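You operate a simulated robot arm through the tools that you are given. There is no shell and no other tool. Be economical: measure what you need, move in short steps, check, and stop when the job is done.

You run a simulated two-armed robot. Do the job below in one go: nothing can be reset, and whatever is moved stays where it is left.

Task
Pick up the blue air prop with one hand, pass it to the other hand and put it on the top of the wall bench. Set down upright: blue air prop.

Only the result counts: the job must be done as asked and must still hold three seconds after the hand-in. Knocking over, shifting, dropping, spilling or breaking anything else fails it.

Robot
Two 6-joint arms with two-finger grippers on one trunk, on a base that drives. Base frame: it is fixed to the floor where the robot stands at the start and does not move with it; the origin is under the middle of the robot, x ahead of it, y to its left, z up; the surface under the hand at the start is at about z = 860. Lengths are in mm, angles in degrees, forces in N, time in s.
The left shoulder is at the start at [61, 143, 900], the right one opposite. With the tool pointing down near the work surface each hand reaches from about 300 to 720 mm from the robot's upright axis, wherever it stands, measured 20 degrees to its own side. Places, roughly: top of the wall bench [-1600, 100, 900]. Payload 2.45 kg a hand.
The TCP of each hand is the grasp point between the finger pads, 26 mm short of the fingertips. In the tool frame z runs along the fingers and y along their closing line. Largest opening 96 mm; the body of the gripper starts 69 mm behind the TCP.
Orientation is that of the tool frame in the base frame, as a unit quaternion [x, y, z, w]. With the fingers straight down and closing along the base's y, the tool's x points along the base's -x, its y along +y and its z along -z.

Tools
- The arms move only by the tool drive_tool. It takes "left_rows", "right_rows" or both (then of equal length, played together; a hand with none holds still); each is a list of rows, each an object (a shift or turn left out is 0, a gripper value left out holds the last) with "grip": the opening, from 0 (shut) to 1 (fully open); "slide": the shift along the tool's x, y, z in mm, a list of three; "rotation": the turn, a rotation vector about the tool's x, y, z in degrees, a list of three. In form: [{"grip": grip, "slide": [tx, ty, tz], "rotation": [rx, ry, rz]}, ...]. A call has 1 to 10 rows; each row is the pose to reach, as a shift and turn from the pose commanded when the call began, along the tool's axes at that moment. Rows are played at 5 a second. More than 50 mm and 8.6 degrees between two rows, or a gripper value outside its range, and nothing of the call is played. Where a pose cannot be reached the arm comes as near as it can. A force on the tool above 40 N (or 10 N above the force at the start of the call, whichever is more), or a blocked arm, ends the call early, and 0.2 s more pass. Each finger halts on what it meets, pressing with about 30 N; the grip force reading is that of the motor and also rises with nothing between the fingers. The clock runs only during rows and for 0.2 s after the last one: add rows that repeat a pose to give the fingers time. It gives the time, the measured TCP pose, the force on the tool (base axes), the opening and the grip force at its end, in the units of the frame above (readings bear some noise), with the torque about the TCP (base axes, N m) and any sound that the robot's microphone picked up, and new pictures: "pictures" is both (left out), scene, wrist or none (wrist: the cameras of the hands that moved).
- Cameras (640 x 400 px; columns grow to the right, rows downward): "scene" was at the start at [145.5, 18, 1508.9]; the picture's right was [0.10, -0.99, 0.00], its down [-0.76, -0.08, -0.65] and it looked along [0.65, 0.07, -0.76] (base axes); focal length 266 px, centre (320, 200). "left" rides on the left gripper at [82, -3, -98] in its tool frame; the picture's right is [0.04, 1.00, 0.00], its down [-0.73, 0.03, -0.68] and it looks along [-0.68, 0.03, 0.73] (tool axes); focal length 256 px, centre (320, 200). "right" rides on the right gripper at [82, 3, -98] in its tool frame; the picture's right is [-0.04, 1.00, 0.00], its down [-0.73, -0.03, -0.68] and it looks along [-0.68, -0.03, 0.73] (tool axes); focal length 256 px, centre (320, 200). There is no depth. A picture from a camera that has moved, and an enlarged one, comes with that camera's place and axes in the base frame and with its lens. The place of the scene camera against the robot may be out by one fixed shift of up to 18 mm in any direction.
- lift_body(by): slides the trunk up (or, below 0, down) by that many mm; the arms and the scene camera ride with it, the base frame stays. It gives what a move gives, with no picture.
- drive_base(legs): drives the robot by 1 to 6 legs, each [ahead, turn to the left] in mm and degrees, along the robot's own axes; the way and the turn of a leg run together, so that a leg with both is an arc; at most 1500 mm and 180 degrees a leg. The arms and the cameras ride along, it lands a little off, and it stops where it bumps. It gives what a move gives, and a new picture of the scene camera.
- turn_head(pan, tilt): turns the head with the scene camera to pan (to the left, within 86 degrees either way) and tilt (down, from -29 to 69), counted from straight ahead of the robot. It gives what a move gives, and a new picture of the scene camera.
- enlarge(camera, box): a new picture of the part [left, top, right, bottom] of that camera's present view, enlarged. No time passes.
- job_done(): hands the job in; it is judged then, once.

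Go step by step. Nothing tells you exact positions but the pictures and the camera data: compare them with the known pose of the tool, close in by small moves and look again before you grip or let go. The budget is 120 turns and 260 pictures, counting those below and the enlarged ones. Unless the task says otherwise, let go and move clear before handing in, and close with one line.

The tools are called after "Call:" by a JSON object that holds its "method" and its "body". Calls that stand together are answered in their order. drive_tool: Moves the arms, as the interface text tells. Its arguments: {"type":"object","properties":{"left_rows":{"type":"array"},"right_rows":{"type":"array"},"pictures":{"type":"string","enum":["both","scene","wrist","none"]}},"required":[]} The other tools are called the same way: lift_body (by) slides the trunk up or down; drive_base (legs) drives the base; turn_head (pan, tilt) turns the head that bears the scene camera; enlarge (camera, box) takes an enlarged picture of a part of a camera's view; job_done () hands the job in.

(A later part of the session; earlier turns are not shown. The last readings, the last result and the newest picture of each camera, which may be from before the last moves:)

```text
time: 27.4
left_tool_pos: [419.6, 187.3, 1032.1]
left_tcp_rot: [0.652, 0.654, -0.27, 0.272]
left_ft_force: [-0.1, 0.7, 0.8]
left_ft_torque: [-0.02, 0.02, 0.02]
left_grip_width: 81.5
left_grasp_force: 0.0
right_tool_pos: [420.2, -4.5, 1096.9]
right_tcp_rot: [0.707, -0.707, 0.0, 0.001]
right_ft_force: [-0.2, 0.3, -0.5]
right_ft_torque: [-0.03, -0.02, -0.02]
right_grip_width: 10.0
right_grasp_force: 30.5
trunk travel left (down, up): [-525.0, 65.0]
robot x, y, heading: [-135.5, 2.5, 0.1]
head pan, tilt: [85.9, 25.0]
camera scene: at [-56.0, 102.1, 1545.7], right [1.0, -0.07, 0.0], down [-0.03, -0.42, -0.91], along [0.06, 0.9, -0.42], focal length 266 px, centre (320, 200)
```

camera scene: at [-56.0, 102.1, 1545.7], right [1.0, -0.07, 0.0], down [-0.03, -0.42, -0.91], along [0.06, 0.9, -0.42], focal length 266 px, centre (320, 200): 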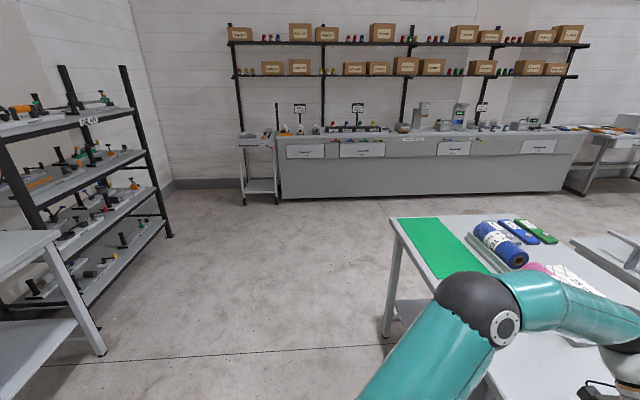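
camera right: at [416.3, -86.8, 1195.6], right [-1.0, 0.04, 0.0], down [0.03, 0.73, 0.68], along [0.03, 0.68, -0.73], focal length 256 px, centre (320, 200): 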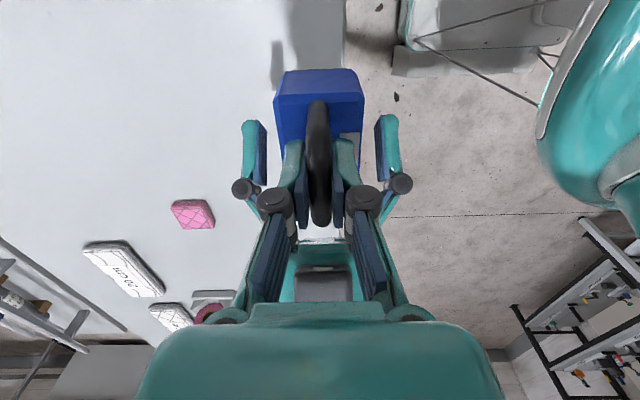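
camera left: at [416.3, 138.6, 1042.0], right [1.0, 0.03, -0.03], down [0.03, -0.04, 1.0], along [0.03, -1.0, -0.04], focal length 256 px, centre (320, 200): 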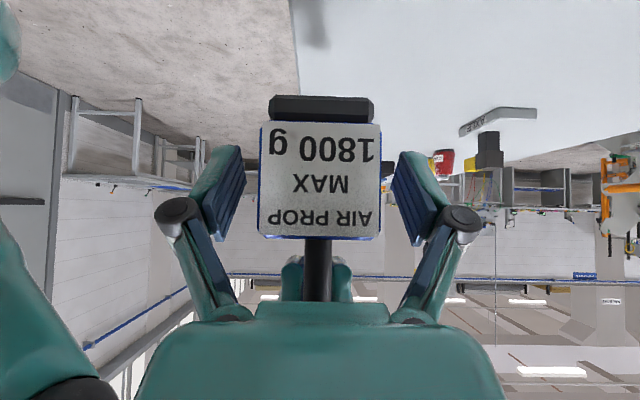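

The wall bench is behind the robot. I back away from the table and turn around, with the arms held above everything.

Call:
{"method": "turn_head", "body": {"pan": 0, "tilt": 40}}

Call:
{"method": "drive_base", "body": {"legs": [[-350, 0], [0, 90]]}}

```text
time: 29.0
left_tool_pos: [419.3, 186.7, 1031.6]
left_tcp_rot: [0.653, 0.654, -0.271, 0.271]
left_ft_force: [-0.6, -0.2, -0.8]
left_ft_torque: [0.01, 0.0, -0.02]
left_grip_width: 81.3
left_grasp_force: 0.1
right_tool_pos: [420.4, -4.6, 1095.3]
right_tcp_rot: [0.707, -0.707, 0.0, 0.001]
right_ft_force: [0.5, 0.0, 0.5]
right_ft_torque: [-0.01, -0.03, -0.01]
right_grip_width: 10.4
right_grasp_force: 29.6
trunk travel left (down, up): [-525.0, 65.0]
robot x, y, heading: [-129.1, 3.0, 0.3]
head pan, tilt: [0.0, 40.0]
camera scene: at [22.4, 10.3, 1522.4], right [0.0, -1.0, 0.0], down [-0.64, 0.0, -0.77], along [0.77, 0.0, -0.64], focal length 266 px, centre (320, 200)
```

scene: 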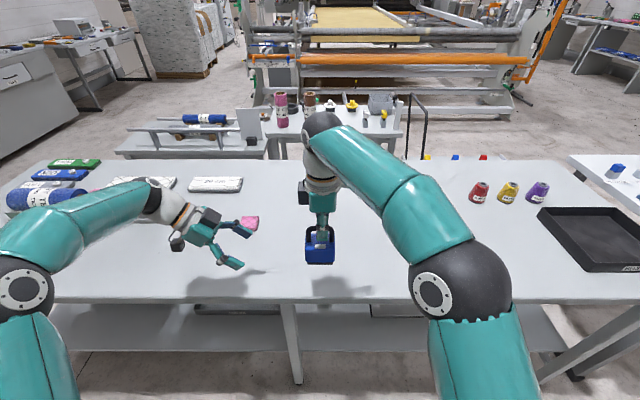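

```text
time: 34.0
left_tool_pos: [-326.4, 565.1, 1032.9]
left_tcp_rot: [0.269, 0.883, -0.111, 0.368]
left_ft_force: [0.0, 0.0, -0.7]
left_ft_torque: [-0.05, -0.05, -0.03]
left_grip_width: 81.6
left_grasp_force: 0.0
right_tool_pos: [-165.9, 457.6, 1097.2]
right_tcp_rot: [0.956, -0.292, 0.001, 0.0]
right_ft_force: [-1.5, 0.6, 0.5]
right_ft_torque: [-0.1, -0.03, 0.01]
right_grip_width: 10.0
right_grasp_force: 30.4
trunk travel left (down, up): [-525.0, 65.0]
robot x, y, heading: [-440.3, -28.6, 58.6]
head pan, tilt: [0.0, 40.0]
stopped in leg 2: the robot was blocked; the commanded pose is now the measured one
camera scene: at [-358.2, 110.2, 1522.2], right [0.85, -0.53, 0.0], down [-0.34, -0.55, -0.76], along [0.4, 0.65, -0.64], focal length 266 px, centre (320, 200)
```

scene: 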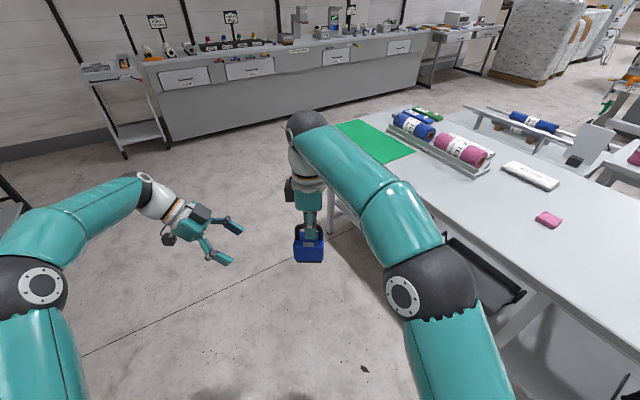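

Something blocked the turn, so I look around before moving further.

Call:
{"method": "turn_head", "body": {"pan": -86, "tilt": 50}}

Call:
{"method": "turn_head", "body": {"pan": 86, "tilt": 45}}

```text
time: 35.6
left_tool_pos: [-325.6, 562.5, 1033.2]
left_tcp_rot: [0.27, 0.883, -0.11, 0.367]
left_ft_force: [-0.7, 0.4, 0.1]
left_ft_torque: [-0.02, 0.0, 0.01]
left_grip_width: 81.5
left_grasp_force: 0.0
right_tool_pos: [-165.2, 454.9, 1098.0]
right_tcp_rot: [0.956, -0.293, 0.0, 0.0]
right_ft_force: [-0.1, 0.5, 0.0]
right_ft_torque: [-0.03, -0.03, 0.01]
right_grip_width: 10.0
right_grasp_force: 30.2
trunk travel left (down, up): [-525.0, 65.0]
robot x, y, heading: [-438.0, -24.4, 58.2]
head pan, tilt: [-85.9, 50.0]
camera scene: at [-332.9, -0.8, 1508.3], right [-0.47, -0.89, 0.0], down [-0.68, 0.36, -0.64], along [0.57, -0.3, -0.77], focal length 266 px, centre (320, 200)
```

scene: 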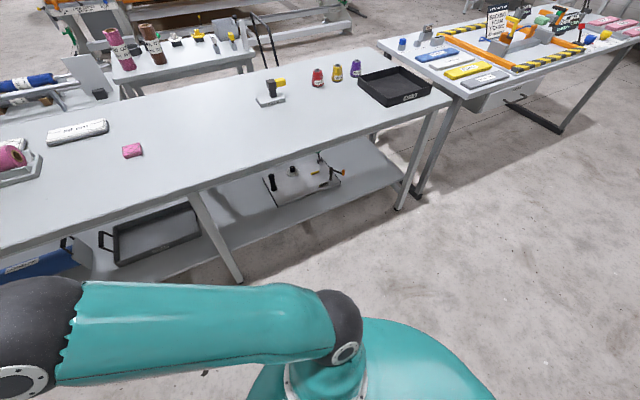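

```text
time: 38.2
left_tool_pos: [-324.7, 561.8, 1033.7]
left_tcp_rot: [0.27, 0.883, -0.111, 0.367]
left_ft_force: [-0.2, -0.3, 0.1]
left_ft_torque: [-0.01, 0.0, 0.0]
left_grip_width: 81.4
left_grasp_force: 0.0
right_tool_pos: [-165.0, 455.3, 1098.0]
right_tcp_rot: [0.956, -0.293, 0.001, 0.0]
right_ft_force: [0.2, -0.6, 0.0]
right_ft_torque: [-0.01, -0.02, 0.01]
right_grip_width: 10.3
right_grasp_force: 29.4
trunk travel left (down, up): [-525.0, 65.0]
robot x, y, heading: [-440.9, -26.8, 58.1]
head pan, tilt: [85.9, 45.0]
camera scene: at [-466.8, 82.8, 1515.2], right [0.59, 0.81, 0.0], down [0.57, -0.42, -0.71], along [-0.57, 0.41, -0.71], focal length 266 px, centre (320, 200)
```

scene: 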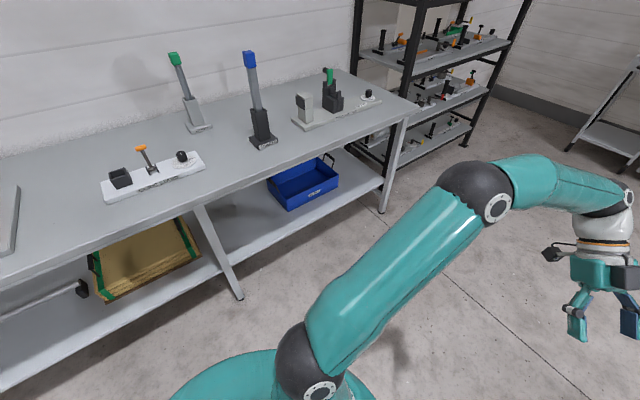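

The wall bench's front edge is at about x -1185, and the rear of the robot probably bumped it or something close by. I move forward along the present heading to get clear, then continue the turn in parts.

Call:
{"method": "drive_base", "body": {"legs": [[200, 0], [0, 40]]}}

```text
time: 41.6
left_tool_pos: [-557.7, 706.8, 1033.5]
left_tcp_rot: [0.01, 0.923, -0.003, 0.385]
left_ft_force: [-0.6, 0.4, -0.9]
left_ft_torque: [0.0, -0.07, -0.03]
left_grip_width: 81.4
left_grasp_force: 0.1
right_tool_pos: [-365.4, 701.7, 1099.4]
right_tcp_rot: [1.0, -0.013, 0.001, 0.0]
right_ft_force: [-0.7, 0.4, -1.8]
right_ft_torque: [0.02, -0.06, 0.01]
right_grip_width: 10.4
right_grasp_force: 30.0
trunk travel left (down, up): [-525.0, 65.0]
robot x, y, heading: [-306.9, 147.9, 91.4]
head pan, tilt: [85.9, 45.0]
stopped in leg 2: the robot was blocked; the commanded pose is now the measured one
camera scene: at [-383.4, 222.5, 1514.9], right [0.05, 1.0, 0.0], down [0.71, -0.04, -0.7], along [-0.7, 0.03, -0.71], focal length 266 px, centre (320, 200)
```

scene: 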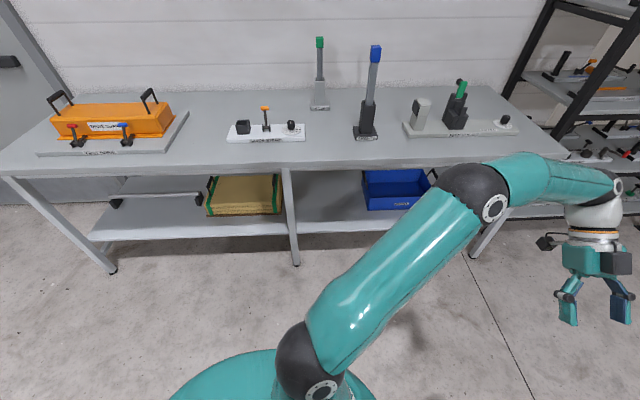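

Blocked again with about 7° left of the leg. I look to the right and ahead for what it touches.

Call:
{"method": "turn_head", "body": {"pan": -80, "tilt": 60}}

Call:
{"method": "turn_head", "body": {"pan": 0, "tilt": 55}}

```text
time: 44.1
left_tool_pos: [-554.9, 704.6, 1033.2]
left_tcp_rot: [0.01, 0.923, -0.004, 0.384]
left_ft_force: [-0.7, 0.1, 0.1]
left_ft_torque: [-0.02, -0.02, -0.01]
left_grip_width: 81.4
left_grasp_force: 0.2
right_tool_pos: [-362.8, 702.0, 1100.4]
right_tcp_rot: [1.0, -0.013, 0.0, -0.001]
right_ft_force: [-1.4, 0.1, -1.6]
right_ft_torque: [0.01, 0.02, 0.01]
right_grip_width: 10.6
right_grasp_force: 30.6
trunk travel left (down, up): [-525.0, 65.0]
robot x, y, heading: [-303.3, 143.0, 91.2]
head pan, tilt: [-80.0, 60.0]
camera scene: at [-233.8, 230.8, 1495.7], right [0.2, -0.98, 0.0], down [-0.85, -0.17, -0.5], along [0.49, 0.1, -0.87], focal length 266 px, centre (320, 200)
```

scene: 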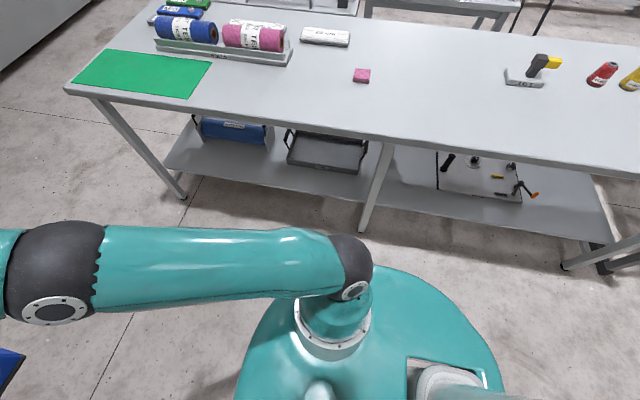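

```text
time: 45.6
left_tool_pos: [-554.5, 705.3, 1034.7]
left_tcp_rot: [0.01, 0.924, -0.003, 0.383]
left_ft_force: [-0.5, -0.3, 0.3]
left_ft_torque: [0.0, -0.02, -0.02]
left_grip_width: 81.7
left_grasp_force: 0.1
right_tool_pos: [-363.1, 702.8, 1100.2]
right_tcp_rot: [1.0, -0.012, -0.001, -0.001]
right_ft_force: [-0.9, 0.6, -1.3]
right_ft_torque: [0.02, -0.04, 0.02]
right_grip_width: 10.2
right_grasp_force: 30.0
trunk travel left (down, up): [-525.0, 65.0]
robot x, y, heading: [-305.1, 142.9, 91.3]
head pan, tilt: [0.0, 55.0]
camera scene: at [-300.7, 289.8, 1501.7], right [1.0, 0.02, 0.0], down [0.02, -0.82, -0.57], along [-0.01, 0.57, -0.82], focal length 266 px, centre (320, 200)
```

scene: 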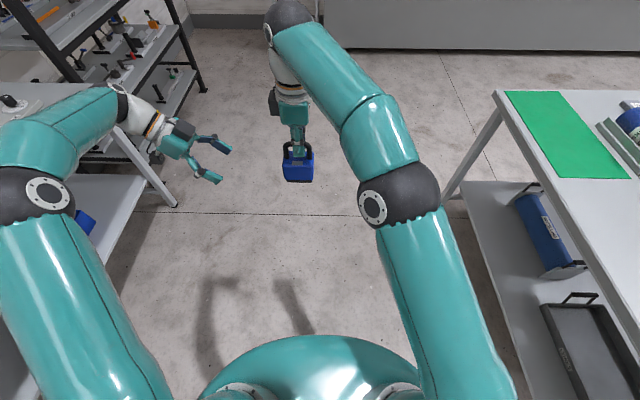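

I see nothing in contact. I try a further small turn to learn whether it is truly blocked.

Call:
{"method": "drive_base", "body": {"legs": [[0, 20]]}}

```text
time: 47.2
left_tool_pos: [-720.4, 595.7, 1034.9]
left_tcp_rot: [-0.14, 0.913, 0.059, 0.379]
left_ft_force: [0.5, 0.5, -0.1]
left_ft_torque: [-0.04, 0.0, 0.02]
left_grip_width: 81.5
left_grasp_force: 0.0
right_tool_pos: [-538.2, 653.8, 1100.0]
right_tcp_rot: [0.988, 0.152, -0.001, 0.0]
right_ft_force: [0.2, 0.3, -1.5]
right_ft_torque: [-0.02, 0.01, -0.02]
right_grip_width: 10.6
right_grasp_force: 29.5
trunk travel left (down, up): [-525.0, 65.0]
robot x, y, heading: [-285.1, 147.3, 109.9]
head pan, tilt: [0.0, 55.0]
stopped in leg 1: the robot was blocked; the commanded pose is now the measured one
camera scene: at [-328.0, 286.6, 1501.5], right [0.94, 0.34, 0.0], down [0.28, -0.77, -0.57], along [-0.2, 0.54, -0.82], focal length 266 px, centre (320, 200)
```

scene: 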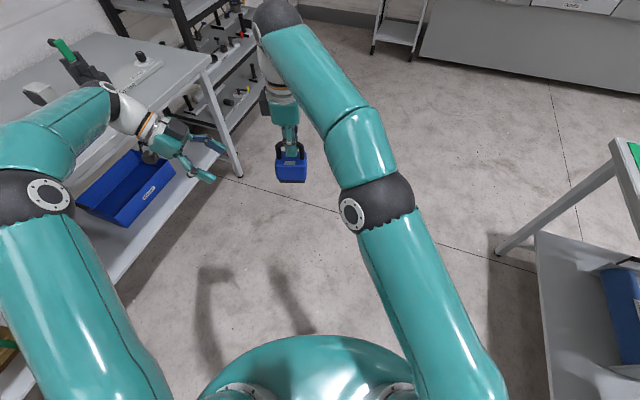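

It did turn 18.6° with a small drift, so this looks like turning slip and not an obstacle. I continue in small legs.

Call:
{"method": "drive_base", "body": {"legs": [[0, 12], [0, 12], [0, 12], [0, 12], [0, 12], [0, 10]]}}

```text
time: 48.6
left_tool_pos: [-800.4, 497.3, 1036.6]
left_tcp_rot: [-0.233, 0.894, 0.098, 0.37]
left_ft_force: [0.3, -0.1, -0.1]
left_ft_torque: [0.02, 0.01, -0.03]
left_grip_width: 81.8
left_grasp_force: 0.1
right_tool_pos: [-628.8, 598.3, 1089.5]
right_tcp_rot: [0.969, 0.247, 0.003, 0.007]
right_ft_force: [-0.6, -0.5, -1.8]
right_ft_torque: [-0.03, -0.02, -0.02]
right_grip_width: 10.5
right_grasp_force: 29.9
trunk travel left (down, up): [-525.0, 65.0]
robot x, y, heading: [-278.8, 156.4, 121.8]
head pan, tilt: [0.0, 55.0]
stopped in leg 1: the robot was blocked; the commanded pose is now the measured one
camera scene: at [-343.2, 280.0, 1501.2], right [0.85, 0.53, 0.0], down [0.43, -0.7, -0.57], along [-0.3, 0.49, -0.82], focal length 266 px, centre (320, 200)
```

scene: 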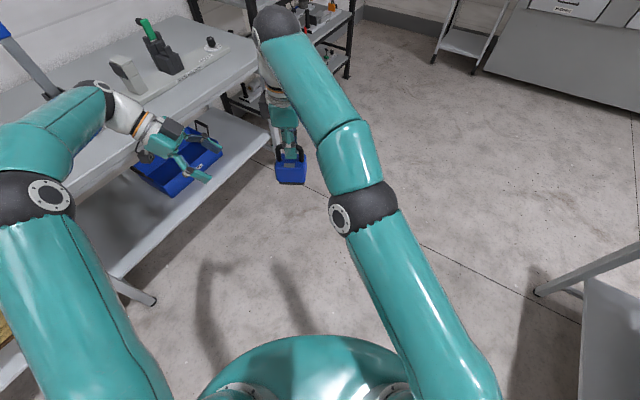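

Still blocked; I look toward the sector I have not seen yet (behind and left).

Call:
{"method": "turn_head", "body": {"pan": 86, "tilt": 50}}

Call:
{"method": "turn_head", "body": {"pan": -86, "tilt": 65}}

```text
time: 50.2
left_tool_pos: [-801.1, 497.6, 1037.1]
left_tcp_rot: [-0.233, 0.894, 0.099, 0.371]
left_ft_force: [-0.6, 0.0, -0.4]
left_ft_torque: [0.02, -0.01, 0.03]
left_grip_width: 81.7
left_grasp_force: 0.1
right_tool_pos: [-628.9, 596.7, 1090.7]
right_tcp_rot: [0.969, 0.247, 0.003, 0.005]
right_ft_force: [0.3, 0.4, -2.3]
right_ft_torque: [-0.01, 0.01, -0.01]
right_grip_width: 10.3
right_grasp_force: 29.9
trunk travel left (down, up): [-525.0, 65.0]
robot x, y, heading: [-276.4, 158.8, 121.9]
head pan, tilt: [85.9, 50.0]
camera scene: at [-372.5, 182.5, 1508.2], right [-0.47, 0.88, 0.0], down [0.68, 0.36, -0.64], along [-0.57, -0.3, -0.77], focal length 266 px, centre (320, 200)
```

scene: 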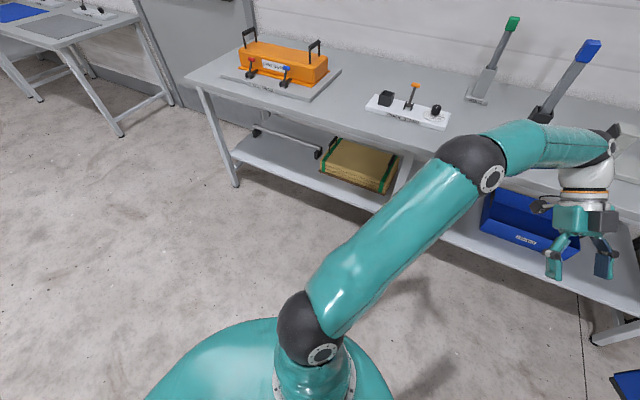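

```text
time: 52.8
left_tool_pos: [-799.8, 496.6, 1037.2]
left_tcp_rot: [-0.233, 0.894, 0.099, 0.371]
left_ft_force: [-0.2, 0.4, 0.2]
left_ft_torque: [0.05, 0.02, 0.0]
left_grip_width: 81.6
left_grasp_force: 0.0
right_tool_pos: [-628.3, 597.3, 1091.2]
right_tcp_rot: [0.969, 0.247, 0.003, 0.006]
right_ft_force: [-0.9, 0.2, -3.1]
right_ft_torque: [0.02, 0.0, -0.03]
right_grip_width: 10.1
right_grasp_force: 30.0
trunk travel left (down, up): [-525.0, 65.0]
robot x, y, heading: [-278.0, 157.0, 122.1]
head pan, tilt: [-85.9, 65.0]
camera scene: at [-255.2, 254.0, 1490.1], right [0.59, -0.81, 0.0], down [-0.73, -0.53, -0.42], along [0.34, 0.25, -0.91], focal length 266 px, centre (320, 200)
```

scene: 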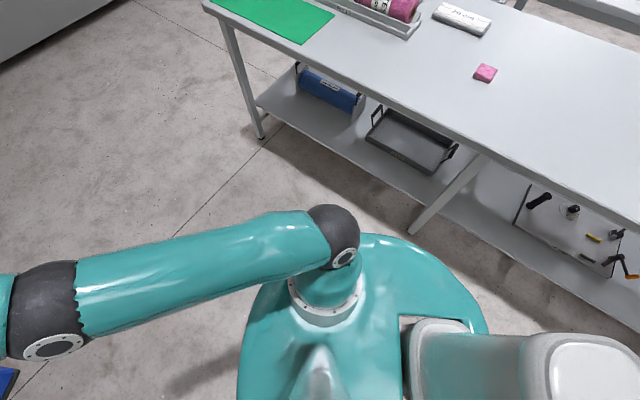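

The floor is clear all round, and each stop came near the end of its turn, so I simply continue with the remaining 58°.

Call:
{"method": "drive_base", "body": {"legs": [[0, 58]]}}

Call:
{"method": "turn_head", "body": {"pan": 0, "tilt": 45}}

```text
time: 54.8
left_tool_pos: [-895.7, 233.6, 1038.8]
left_tcp_rot: [-0.431, 0.817, 0.18, 0.338]
left_ft_force: [0.3, -0.2, 0.3]
left_ft_torque: [-0.03, 0.01, -0.03]
left_grip_width: 81.7
left_grasp_force: 0.1
right_tool_pos: [-779.5, 396.6, 1088.5]
right_tcp_rot: [0.888, 0.461, 0.001, 0.007]
right_ft_force: [0.3, 0.9, -1.8]
right_ft_torque: [0.0, -0.01, 0.01]
right_grip_width: 10.7
right_grasp_force: 30.4
trunk travel left (down, up): [-525.0, 65.0]
robot x, y, heading: [-267.8, 178.1, 148.6]
head pan, tilt: [-85.9, 65.0]
stopped in leg 1: the robot was blocked; the commanded pose is now the measured one
camera scene: at [-283.9, 272.3, 1490.3], right [0.89, -0.46, 0.0], down [-0.41, -0.81, -0.42], along [0.19, 0.38, -0.91], focal length 266 px, centre (320, 200)
```

scene: 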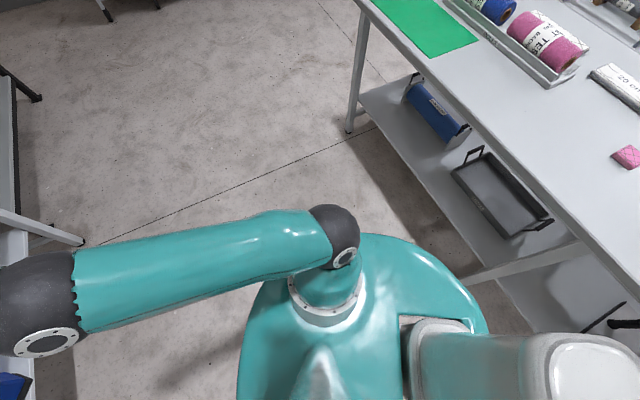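

```text
time: 56.4
left_tool_pos: [-895.4, 234.2, 1037.7]
left_tcp_rot: [-0.429, 0.818, 0.18, 0.338]
left_ft_force: [-0.1, 0.2, -0.1]
left_ft_torque: [-0.03, 0.02, 0.01]
left_grip_width: 81.5
left_grasp_force: 0.1
right_tool_pos: [-777.8, 397.0, 1088.2]
right_tcp_rot: [0.887, 0.461, 0.001, 0.006]
right_ft_force: [0.2, 0.7, -2.7]
right_ft_torque: [0.0, 0.05, 0.01]
right_grip_width: 10.9
right_grasp_force: 29.5
trunk travel left (down, up): [-525.0, 65.0]
robot x, y, heading: [-265.8, 177.4, 149.0]
head pan, tilt: [0.0, 45.0]
camera scene: at [-381.3, 260.4, 1515.1], right [0.52, 0.85, 0.0], down [0.61, -0.37, -0.71], along [-0.6, 0.37, -0.71], focal length 266 px, centre (320, 200)
```

scene: 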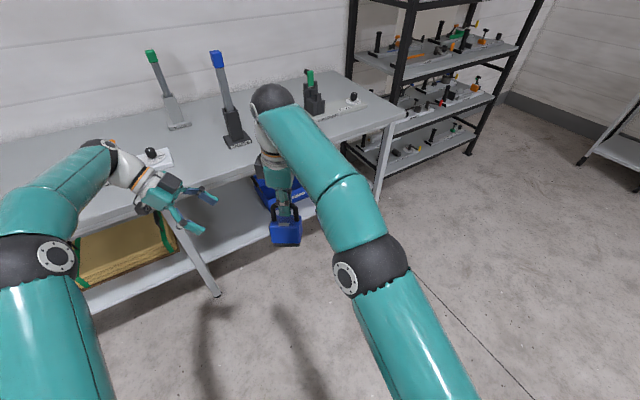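

It turned another 27°. I go forward a little to gain distance from the table, then turn the rest.

Call:
{"method": "drive_base", "body": {"legs": [[120, 0], [0, 31]]}}

```text
time: 58.5
left_tool_pos: [-997.8, 192.9, 1039.8]
left_tcp_rot: [-0.496, 0.779, 0.209, 0.322]
left_ft_force: [0.2, 0.4, 0.5]
left_ft_torque: [-0.01, 0.05, 0.02]
left_grip_width: 81.6
left_grasp_force: 0.1
right_tool_pos: [-909.9, 387.2, 1091.7]
right_tcp_rot: [0.853, 0.522, -0.004, 0.007]
right_ft_force: [-0.1, -0.9, -1.9]
right_ft_torque: [0.03, 0.03, 0.0]
right_grip_width: 10.4
right_grasp_force: 30.2
trunk travel left (down, up): [-525.0, 65.0]
robot x, y, heading: [-364.9, 247.8, 158.4]
head pan, tilt: [0.0, 45.0]
stopped in leg 2: the robot was blocked; the commanded pose is now the measured one
camera scene: at [-490.2, 309.4, 1514.6], right [0.37, 0.93, 0.0], down [0.66, -0.26, -0.71], along [-0.66, 0.26, -0.71], focal length 266 px, centre (320, 200)
```

scene: 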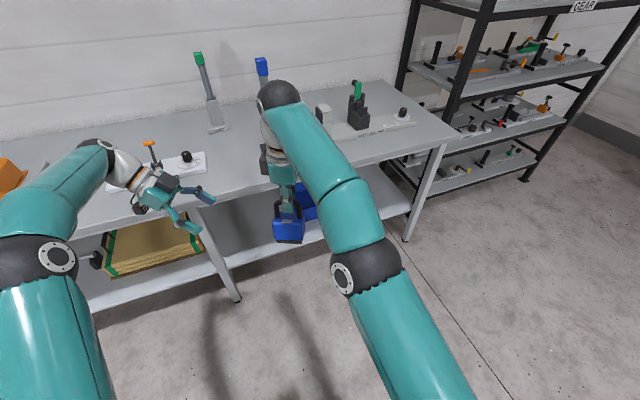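

I'm now facing the bench at 158°. I study its top for a free place.

Call:
{"method": "enlarge", "body": {"camera": "scene", "box": [0, 40, 460, 300]}}

```text
1.39 times, centred on (230, 170) of scene
camera zoom: at [-490.2, 309.4, 1514.6], right [0.37, 0.93, 0.0], down [0.66, -0.26, -0.71], along [-0.66, 0.26, -0.71], focal length 370 px, centre (445, 242)
```

zoom: 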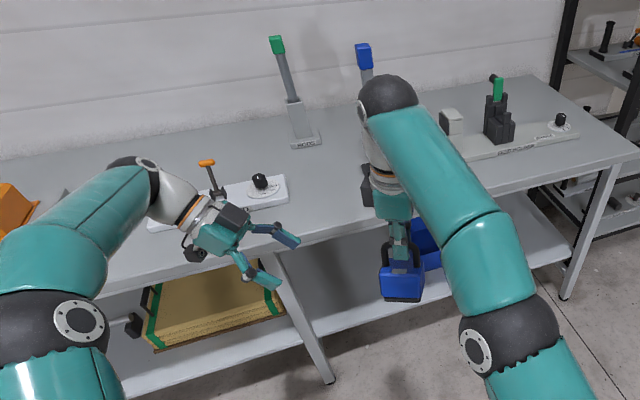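

The free spot is between the white lever board and the blue lever, near (-1410, 325). I raise the trunk for clearance, shift the right hand a bit right, and draw the left hand back and up.

Call:
{"method": "lift_body", "body": {"by": 60}}

Call:
{"method": "drive_tool", "body": {"right_rows": [{"grip": 0, "slide": [10, 0, 0]}, {"slide": [22, 0, 0]}, {"slide": [35, 0, 0]}, {"slide": [50, 0, 0]}, {"slide": [50, 0, 0]}], "left_rows": [{"slide": [-10, -10, -20]}, {"slide": [-20, -30, -40]}, {"slide": [-25, -50, -60]}, {"slide": [-30, -70, -90]}, {"slide": [-30, -80, -100]}]}}

```text
time: 59.5
left_tool_pos: [-998.6, 192.4, 1098.6]
left_tcp_rot: [-0.497, 0.779, 0.208, 0.321]
left_ft_force: [-1.5, 0.0, -1.3]
left_ft_torque: [0.02, -0.01, 0.0]
left_grip_width: 81.4
left_grasp_force: 0.1
right_tool_pos: [-911.6, 388.7, 1151.3]
right_tcp_rot: [0.853, 0.522, -0.002, 0.008]
right_ft_force: [0.1, 0.3, -2.9]
right_ft_torque: [0.06, 0.03, -0.02]
right_grip_width: 10.7
right_grasp_force: 30.0
trunk travel left (down, up): [-585.0, 5.0]
robot x, y, heading: [-365.5, 248.6, 158.4]
head pan, tilt: [0.0, 45.0]
```

```text
time: 60.7
left_tool_pos: [-946.4, 114.2, 1191.3]
left_tcp_rot: [-0.497, 0.779, 0.208, 0.322]
left_ft_force: [-0.4, 0.4, 0.6]
left_ft_torque: [0.02, 0.03, -0.02]
left_grip_width: 81.5
left_grasp_force: 0.1
right_tool_pos: [-888.7, 431.2, 1151.8]
right_tcp_rot: [0.853, 0.522, -0.003, 0.008]
right_ft_force: [-0.8, -0.1, -2.0]
right_ft_torque: [0.01, 0.05, 0.01]
right_grip_width: 10.3
right_grasp_force: 29.9
trunk travel left (down, up): [-585.0, 5.0]
robot x, y, heading: [-363.9, 246.5, 158.7]
head pan, tilt: [0.0, 45.0]
camera scene: at [-491.7, 309.1, 1575.1], right [0.37, 0.93, 0.0], down [0.66, -0.26, -0.71], along [-0.66, 0.26, -0.71], focal length 266 px, centre (320, 200)
camera right: at [-849.3, 504.1, 1249.7], right [0.87, -0.49, 0.01], down [-0.36, -0.63, 0.69], along [-0.33, -0.6, -0.73], focal length 256 px, centre (320, 200)
camera left: at [-997.4, -2.4, 1201.6], right [-0.92, 0.39, -0.02], down [-0.01, 0.04, 1.0], along [0.39, 0.92, -0.04], focal length 256 px, centre (320, 200)
```

scene: 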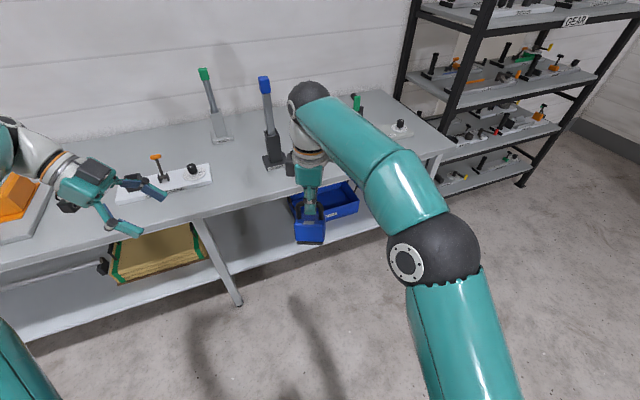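
right: 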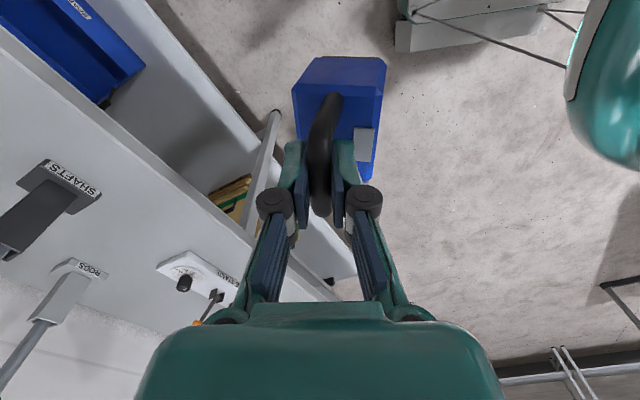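
left: 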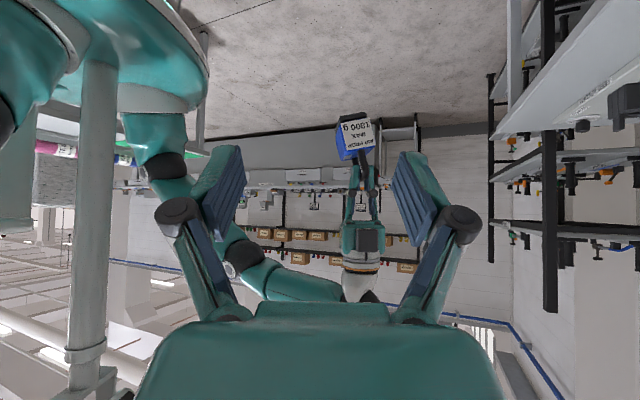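

The prop seems to have shifted slightly in the grip; I look closer.

Call:
{"method": "enlarge", "body": {"camera": "left", "box": [310, 100, 410, 220]}}

Call:
{"method": "enlarge", "body": {"camera": "right", "box": [240, 30, 440, 230]}}

Call:
{"method": "enlarge", "body": {"camera": "scene", "box": [250, 70, 370, 260]}}

```text
3.33 times, centred on (360, 160) of left
camera zoom: at [-997.4, -2.4, 1201.6], right [-0.92, 0.39, -0.02], down [-0.01, 0.04, 1.0], along [0.39, 0.92, -0.04], focal length 853 px, centre (187, 333)
```

zoom: 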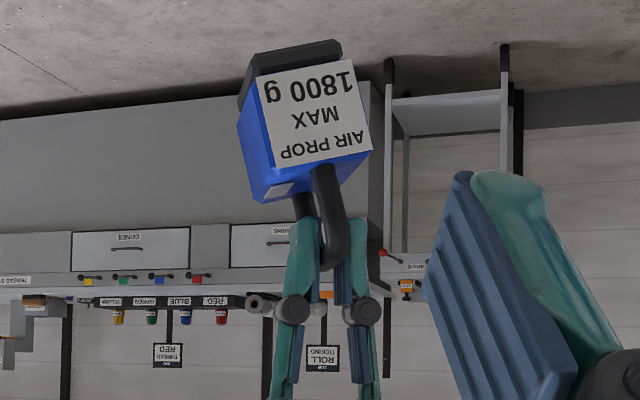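

```text
2.00 times, centred on (340, 130) of right
camera zoom: at [-849.3, 504.1, 1249.7], right [0.87, -0.49, 0.01], down [-0.36, -0.63, 0.69], along [-0.33, -0.6, -0.73], focal length 512 px, centre (280, 340)
```

zoom: 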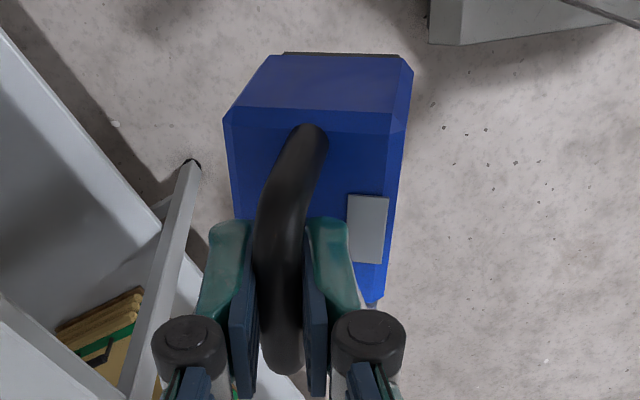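

```text
2.11 times, centred on (310, 165) of scene
camera zoom: at [-491.7, 309.1, 1575.1], right [0.37, 0.93, 0.0], down [0.66, -0.26, -0.71], along [-0.66, 0.26, -0.71], focal length 560 px, centre (341, 274)
```

zoom: 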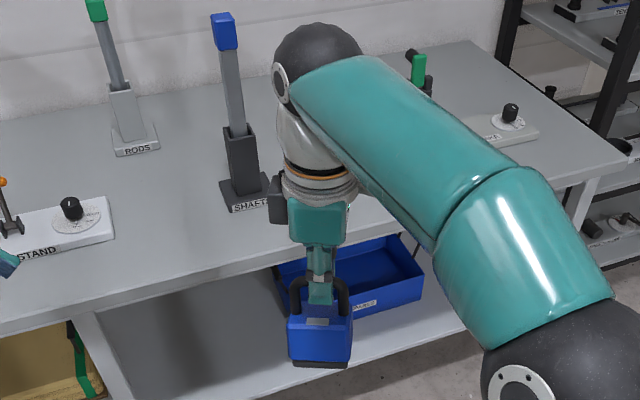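

The prop has swung about 10° about the handle tube; I'll level it by tilting the hand before set-down. Now I drive toward the bench.

Call:
{"method": "drive_base", "body": {"legs": [[0, 10.4]]}}

Call:
{"method": "drive_base", "body": {"legs": [[380, 0]]}}

Call:
{"method": "drive_base", "body": {"legs": [[0, 11]]}}

```text
time: 61.8
left_tool_pos: [-915.3, 11.8, 1190.7]
left_tcp_rot: [-0.564, 0.731, 0.237, 0.302]
left_ft_force: [-0.3, -0.3, -0.1]
left_ft_torque: [-0.02, 0.06, -0.03]
left_grip_width: 81.8
left_grasp_force: 0.0
right_tool_pos: [-914.5, 335.4, 1152.6]
right_tcp_rot: [0.802, 0.597, -0.003, 0.008]
right_ft_force: [0.4, -0.7, -2.7]
right_ft_torque: [0.02, 0.06, 0.0]
right_grip_width: 10.4
right_grasp_force: 29.6
trunk travel left (down, up): [-585.0, 5.0]
robot x, y, heading: [-365.3, 256.0, 168.7]
head pan, tilt: [0.0, 45.0]
camera scene: at [-498.4, 293.2, 1575.2], right [0.19, 0.98, 0.0], down [0.69, -0.14, -0.71], along [-0.69, 0.14, -0.71], focal length 266 px, centre (320, 200)
```

scene: 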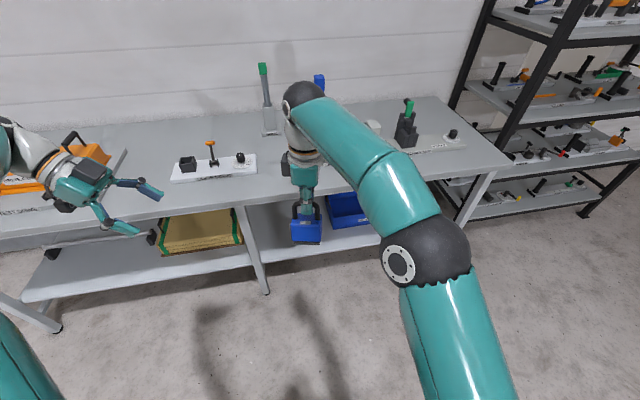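

```text
time: 64.3
left_tool_pos: [-1287.4, 83.5, 1190.9]
left_tcp_rot: [-0.566, 0.73, 0.237, 0.302]
left_ft_force: [-0.4, 0.4, -0.5]
left_ft_torque: [0.0, 0.01, 0.0]
left_grip_width: 81.4
left_grasp_force: 0.1
right_tool_pos: [-1286.7, 407.3, 1151.7]
right_tcp_rot: [0.802, 0.598, -0.003, 0.008]
right_ft_force: [-0.1, -0.1, -2.5]
right_ft_torque: [0.01, 0.02, 0.01]
right_grip_width: 10.2
right_grasp_force: 29.6
trunk travel left (down, up): [-585.0, 5.0]
robot x, y, heading: [-736.4, 331.9, 168.9]
head pan, tilt: [0.0, 45.0]
camera scene: at [-871.8, 366.6, 1575.0], right [0.19, 0.98, 0.0], down [0.7, -0.14, -0.71], along [-0.69, 0.13, -0.71], focal length 266 px, centre (320, 200)
```

scene: 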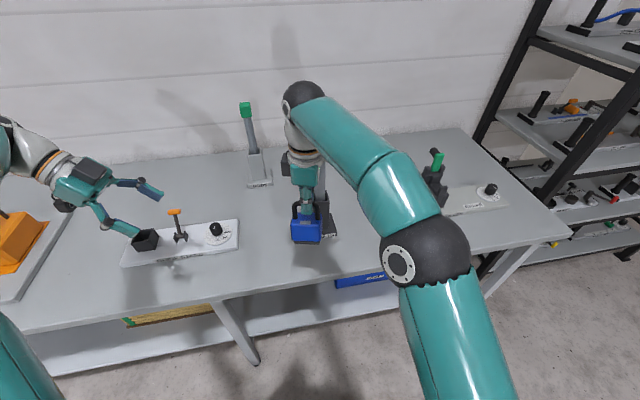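

```text
time: 65.5
left_tool_pos: [-1228.3, -17.6, 1192.2]
left_tcp_rot: [-0.634, 0.671, 0.266, 0.277]
left_ft_force: [0.3, -0.5, -0.2]
left_ft_torque: [0.01, -0.01, 0.01]
left_grip_width: 81.9
left_grasp_force: 0.1
right_tool_pos: [-1291.3, 300.4, 1152.8]
right_tcp_rot: [0.74, 0.673, -0.001, 0.007]
right_ft_force: [-0.6, 0.4, -1.9]
right_ft_torque: [0.01, 0.02, 0.05]
right_grip_width: 10.5
right_grasp_force: 30.3
trunk travel left (down, up): [-585.0, 5.0]
robot x, y, heading: [-736.2, 338.3, -179.9]
head pan, tilt: [0.0, 45.0]
camera scene: at [-872.7, 348.0, 1575.2], right [0.0, 1.0, 0.0], down [0.71, 0.0, -0.71], along [-0.71, 0.0, -0.71], focal length 266 px, centre (320, 200)
```

scene: 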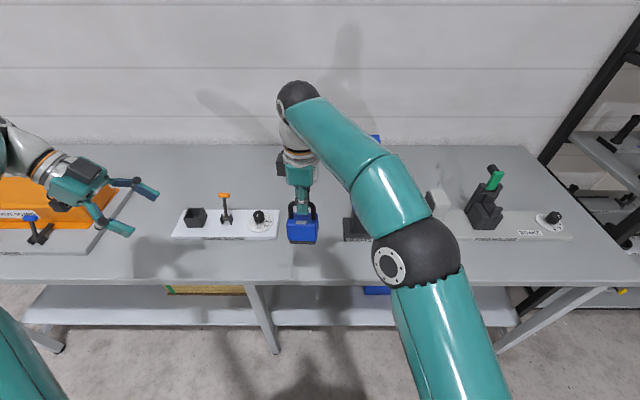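

I'm facing the bench squarely. Its top is at about z 810 and its edge at about x -1275, and the free gap spans y 197 to 436. I drive 109 mm ahead and look.

Call:
{"method": "drive_base", "body": {"legs": [[109, 0]]}}

Call:
{"method": "drive_tool", "body": {"right_rows": [{"grip": 0, "slide": [7, 0, 0]}, {"slide": [15, 0, 0]}, {"slide": [15, 0, 0]}], "pictures": "wrist"}}

Call:
{"method": "enlarge", "body": {"camera": "left", "box": [290, 60, 430, 200]}}

Call:
{"method": "enlarge", "body": {"camera": "scene", "box": [220, 130, 400, 300]}}

```text
time: 66.7
left_tool_pos: [-1342.8, -16.3, 1190.9]
left_tcp_rot: [-0.633, 0.672, 0.264, 0.279]
left_ft_force: [0.0, 0.2, -0.7]
left_ft_torque: [0.0, -0.03, -0.05]
left_grip_width: 81.7
left_grasp_force: 0.1
right_tool_pos: [-1404.7, 300.2, 1151.7]
right_tcp_rot: [0.74, 0.672, -0.001, 0.009]
right_ft_force: [-0.4, 0.5, -2.8]
right_ft_torque: [0.0, -0.03, 0.0]
right_grip_width: 10.6
right_grasp_force: 30.1
trunk travel left (down, up): [-585.0, 5.0]
robot x, y, heading: [-848.7, 338.8, -180.1]
head pan, tilt: [0.0, 45.0]
camera scene: at [-986.9, 348.4, 1574.9], right [0.0, 1.0, 0.0], down [0.71, 0.0, -0.71], along [-0.71, 0.0, -0.71], focal length 266 px, centre (320, 200)
```

scene: 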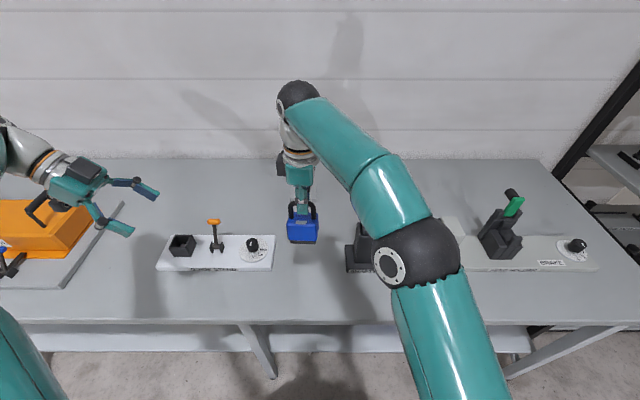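

```text
time: 67.5
left_tool_pos: [-1339.8, -17.0, 1193.8]
left_tcp_rot: [-0.634, 0.671, 0.266, 0.278]
left_ft_force: [-0.5, -0.6, 0.0]
left_ft_torque: [0.02, 0.02, -0.02]
left_grip_width: 81.7
left_grasp_force: 0.1
right_tool_pos: [-1401.5, 315.3, 1153.3]
right_tcp_rot: [0.74, 0.673, -0.001, 0.008]
right_ft_force: [-0.2, 0.3, -2.7]
right_ft_torque: [0.0, 0.06, 0.02]
right_grip_width: 10.5
right_grasp_force: 29.6
trunk travel left (down, up): [-585.0, 5.0]
robot x, y, heading: [-846.2, 339.9, -180.0]
head pan, tilt: [0.0, 45.0]
camera right: at [-1391.7, 396.9, 1251.5], right [0.99, -0.14, 0.01], down [-0.11, -0.72, 0.69], along [-0.09, -0.68, -0.73], focal length 256 px, centre (320, 200)
```

right: 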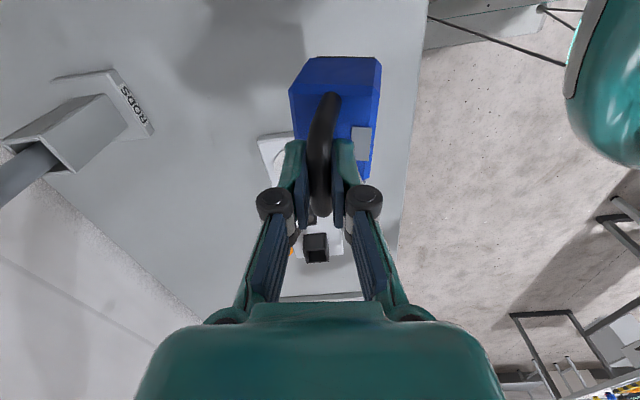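

```text
2.86 times, centred on (360, 130) of left
camera zoom: at [-1344.6, -143.3, 1203.1], right [-1.0, 0.03, -0.02], down [-0.02, 0.04, 1.0], along [0.03, 1.0, -0.04], focal length 731 px, centre (206, 400)
```

zoom: 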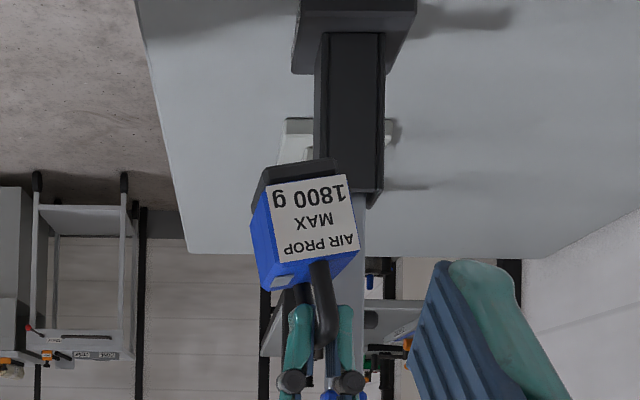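

```text
2.35 times, centred on (310, 215) of scene
camera zoom: at [-984.3, 348.1, 1575.2], right [0.0, 1.0, 0.0], down [0.71, 0.0, -0.71], along [-0.71, 0.0, -0.71], focal length 626 px, centre (344, 165)
```

zoom: 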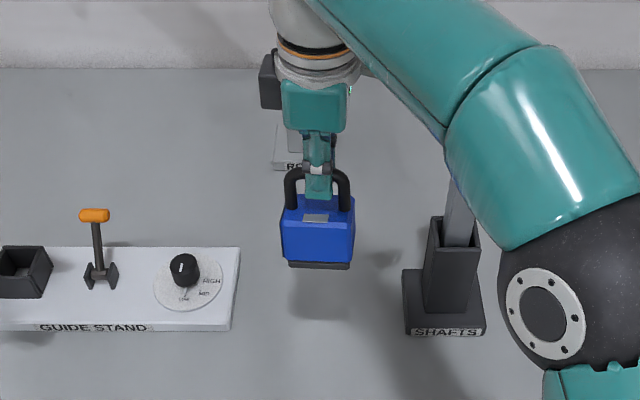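

The prop leans about 11.5° toward the wall. I tilt the hand back by that angle to level it, shift slightly clear of the blue lever, and check with the left camera.

Call:
{"method": "drive_tool", "body": {"right_rows": [{"grip": 0, "slide": [-6, 4, 0], "rotation": [4, 0, 0]}, {"slide": [-12, 8, 0], "rotation": [8, 0, 0]}, {"slide": [-19, 12, 0], "rotation": [11.5, 0, 0]}, {"slide": [-19, 12, 0], "rotation": [11.5, 0, 0]}], "pictures": "scene"}}

Call:
{"method": "enlarge", "body": {"camera": "left", "box": [290, 60, 430, 200]}}

```text
time: 68.5
left_tool_pos: [-1341.9, -17.0, 1192.6]
left_tcp_rot: [-0.633, 0.672, 0.265, 0.278]
left_ft_force: [0.6, 0.0, 0.1]
left_ft_torque: [0.02, -0.01, -0.04]
left_grip_width: 81.3
left_grasp_force: 0.0
right_tool_pos: [-1391.0, 294.7, 1153.4]
right_tcp_rot: [0.737, 0.669, -0.068, -0.066]
right_ft_force: [-0.3, 0.4, -2.2]
right_ft_torque: [-0.01, 0.02, 0.0]
right_grip_width: 10.6
right_grasp_force: 29.9
trunk travel left (down, up): [-585.0, 5.0]
robot x, y, heading: [-851.4, 342.0, -179.6]
head pan, tilt: [0.0, 45.0]
camera scene: at [-985.1, 348.3, 1575.1], right [0.0, 1.0, 0.0], down [0.71, 0.0, -0.71], along [-0.71, 0.0, -0.71], focal length 266 px, centre (320, 200)
```

scene: 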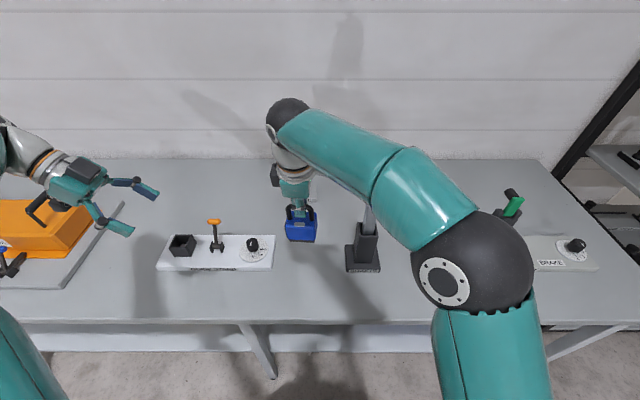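

```text
2.86 times, centred on (360, 130) of left
camera zoom: at [-1345.2, -143.1, 1202.9], right [-1.0, 0.03, -0.02], down [-0.02, 0.04, 1.0], along [0.03, 1.0, -0.04], focal length 731 px, centre (206, 400)
```

zoom: 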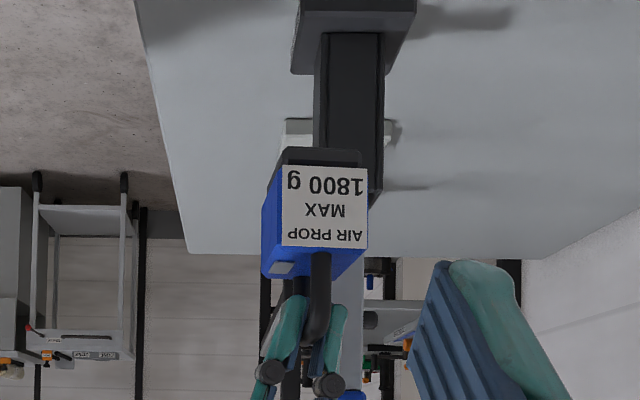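

The prop is level now (within about 1°). I lower the trunk 120 mm, then look again.

Call:
{"method": "lift_body", "body": {"by": -120}}

Call:
{"method": "turn_head", "body": {"pan": 0, "tilt": 45}}

Call:
{"method": "enlarge", "body": {"camera": "left", "box": [220, 0, 460, 200]}}

Call:
{"method": "enlarge", "body": {"camera": "right", "box": [0, 0, 640, 400]}}

```text
time: 70.0
left_tool_pos: [-1339.7, -16.4, 1072.2]
left_tcp_rot: [-0.634, 0.671, 0.266, 0.278]
left_ft_force: [-0.1, -0.2, -0.9]
left_ft_torque: [-0.04, -0.01, 0.01]
left_grip_width: 81.7
left_grasp_force: 0.0
right_tool_pos: [-1390.7, 294.6, 1033.4]
right_tcp_rot: [0.737, 0.669, -0.068, -0.066]
right_ft_force: [0.6, -0.3, -2.7]
right_ft_torque: [0.02, 0.01, 0.03]
right_grip_width: 10.6
right_grasp_force: 29.7
trunk travel left (down, up): [-465.0, 125.0]
robot x, y, heading: [-850.3, 342.2, -180.0]
head pan, tilt: [0.0, 45.0]
```

```text
time: 70.6
left_tool_pos: [-1340.9, -17.2, 1073.2]
left_tcp_rot: [-0.633, 0.672, 0.264, 0.279]
left_ft_force: [-0.3, -0.2, -0.3]
left_ft_torque: [0.0, -0.04, 0.0]
left_grip_width: 81.5
left_grasp_force: 0.2
right_tool_pos: [-1391.1, 295.5, 1033.4]
right_tcp_rot: [0.737, 0.669, -0.068, -0.066]
right_ft_force: [0.3, -0.6, -3.4]
right_ft_torque: [-0.02, -0.02, 0.03]
right_grip_width: 10.7
right_grasp_force: 30.0
trunk travel left (down, up): [-465.0, 125.0]
robot x, y, heading: [-849.2, 341.2, -179.9]
head pan, tilt: [0.0, 45.0]
camera scene: at [-984.6, 348.2, 1455.1], right [0.0, 1.0, 0.0], down [0.71, 0.0, -0.71], along [-0.71, 0.0, -0.71], focal length 266 px, centre (320, 200)
```

scene: 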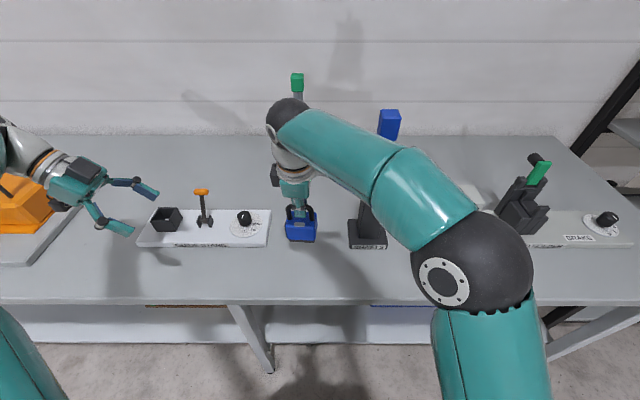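

```text
2.00 times, centred on (340, 100) of left
camera zoom: at [-1344.8, -143.2, 1083.0], right [-1.0, 0.03, -0.02], down [-0.02, 0.04, 1.0], along [0.03, 1.0, -0.04], focal length 512 px, centre (280, 400)
```

zoom: 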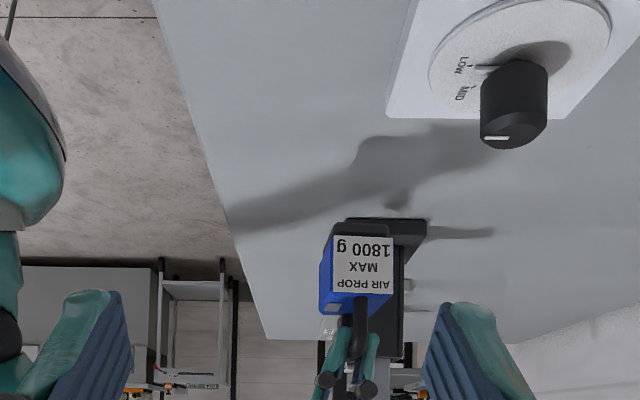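

```text
1.00 times, centred on (320, 200) of right (not enlarged: the box is as wide or as high as the picture)
camera zoom: at [-1362.0, 374.8, 1129.1], right [0.97, -0.14, -0.19], down [0.03, -0.73, 0.68], along [-0.23, -0.67, -0.71], focal length 256 px, centre (320, 200)
```

zoom: 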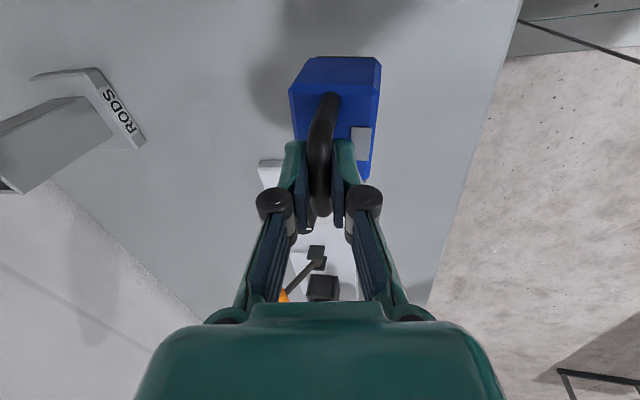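

The bench top is between z 810 and 850, while the prop's underside is at about 932. I lower with the arm in small steps, watching the force.

Call:
{"method": "drive_tool", "body": {"right_rows": [{"grip": 0, "slide": [0, 1, 5]}, {"slide": [0, 2, 10]}, {"slide": [0, 3, 15]}, {"slide": [0, 4, 20]}, {"slide": [0, 5, 25]}, {"slide": [0, 6, 30]}, {"slide": [0, 7.1, 35]}, {"slide": [0, 8.1, 40]}, {"slide": [0, 9.1, 45]}, {"slide": [0, 10, 49]}]}}

Call:
{"method": "enlarge", "body": {"camera": "left", "box": [260, 40, 420, 200]}}

```text
time: 72.8
left_tool_pos: [-1340.2, -17.3, 1072.4]
left_tcp_rot: [-0.633, 0.672, 0.265, 0.279]
left_ft_force: [0.3, -1.1, 0.2]
left_ft_torque: [-0.02, -0.02, 0.0]
left_grip_width: 81.8
left_grasp_force: 0.1
right_tool_pos: [-1392.3, 294.7, 982.3]
right_tcp_rot: [0.738, 0.669, -0.069, -0.066]
right_ft_force: [0.3, 0.6, -2.5]
right_ft_torque: [-0.02, 0.0, 0.0]
right_grip_width: 10.6
right_grasp_force: 30.0
trunk travel left (down, up): [-465.0, 125.0]
robot x, y, heading: [-849.2, 340.9, -179.8]
head pan, tilt: [0.0, 45.0]
camera scene: at [-984.6, 348.2, 1455.1], right [0.0, 1.0, 0.0], down [0.71, 0.0, -0.71], along [-0.71, 0.0, -0.71], focal length 266 px, centre (320, 200)
camera right: at [-1361.8, 374.2, 1078.9], right [0.97, -0.14, -0.19], down [0.03, -0.73, 0.68], along [-0.23, -0.67, -0.71], focal length 256 px, centre (320, 200)
```

scene: 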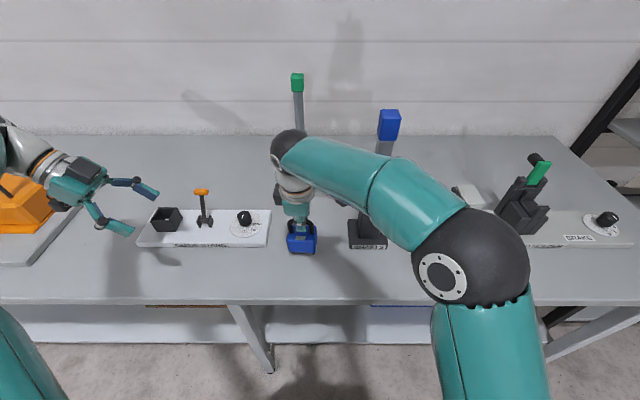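
right: 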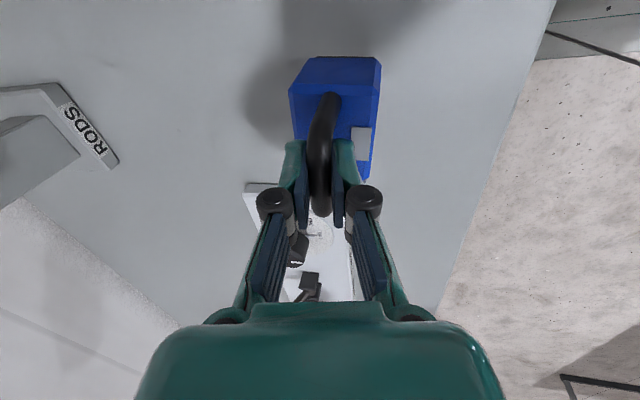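

```text
2.50 times, centred on (340, 120) of left
camera zoom: at [-1344.8, -143.2, 1083.0], right [-1.0, 0.03, -0.02], down [-0.02, 0.04, 1.0], along [0.03, 1.0, -0.04], focal length 640 px, centre (270, 400)
```

zoom: 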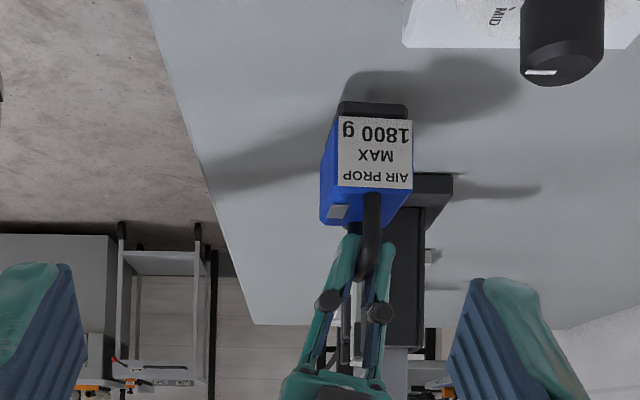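

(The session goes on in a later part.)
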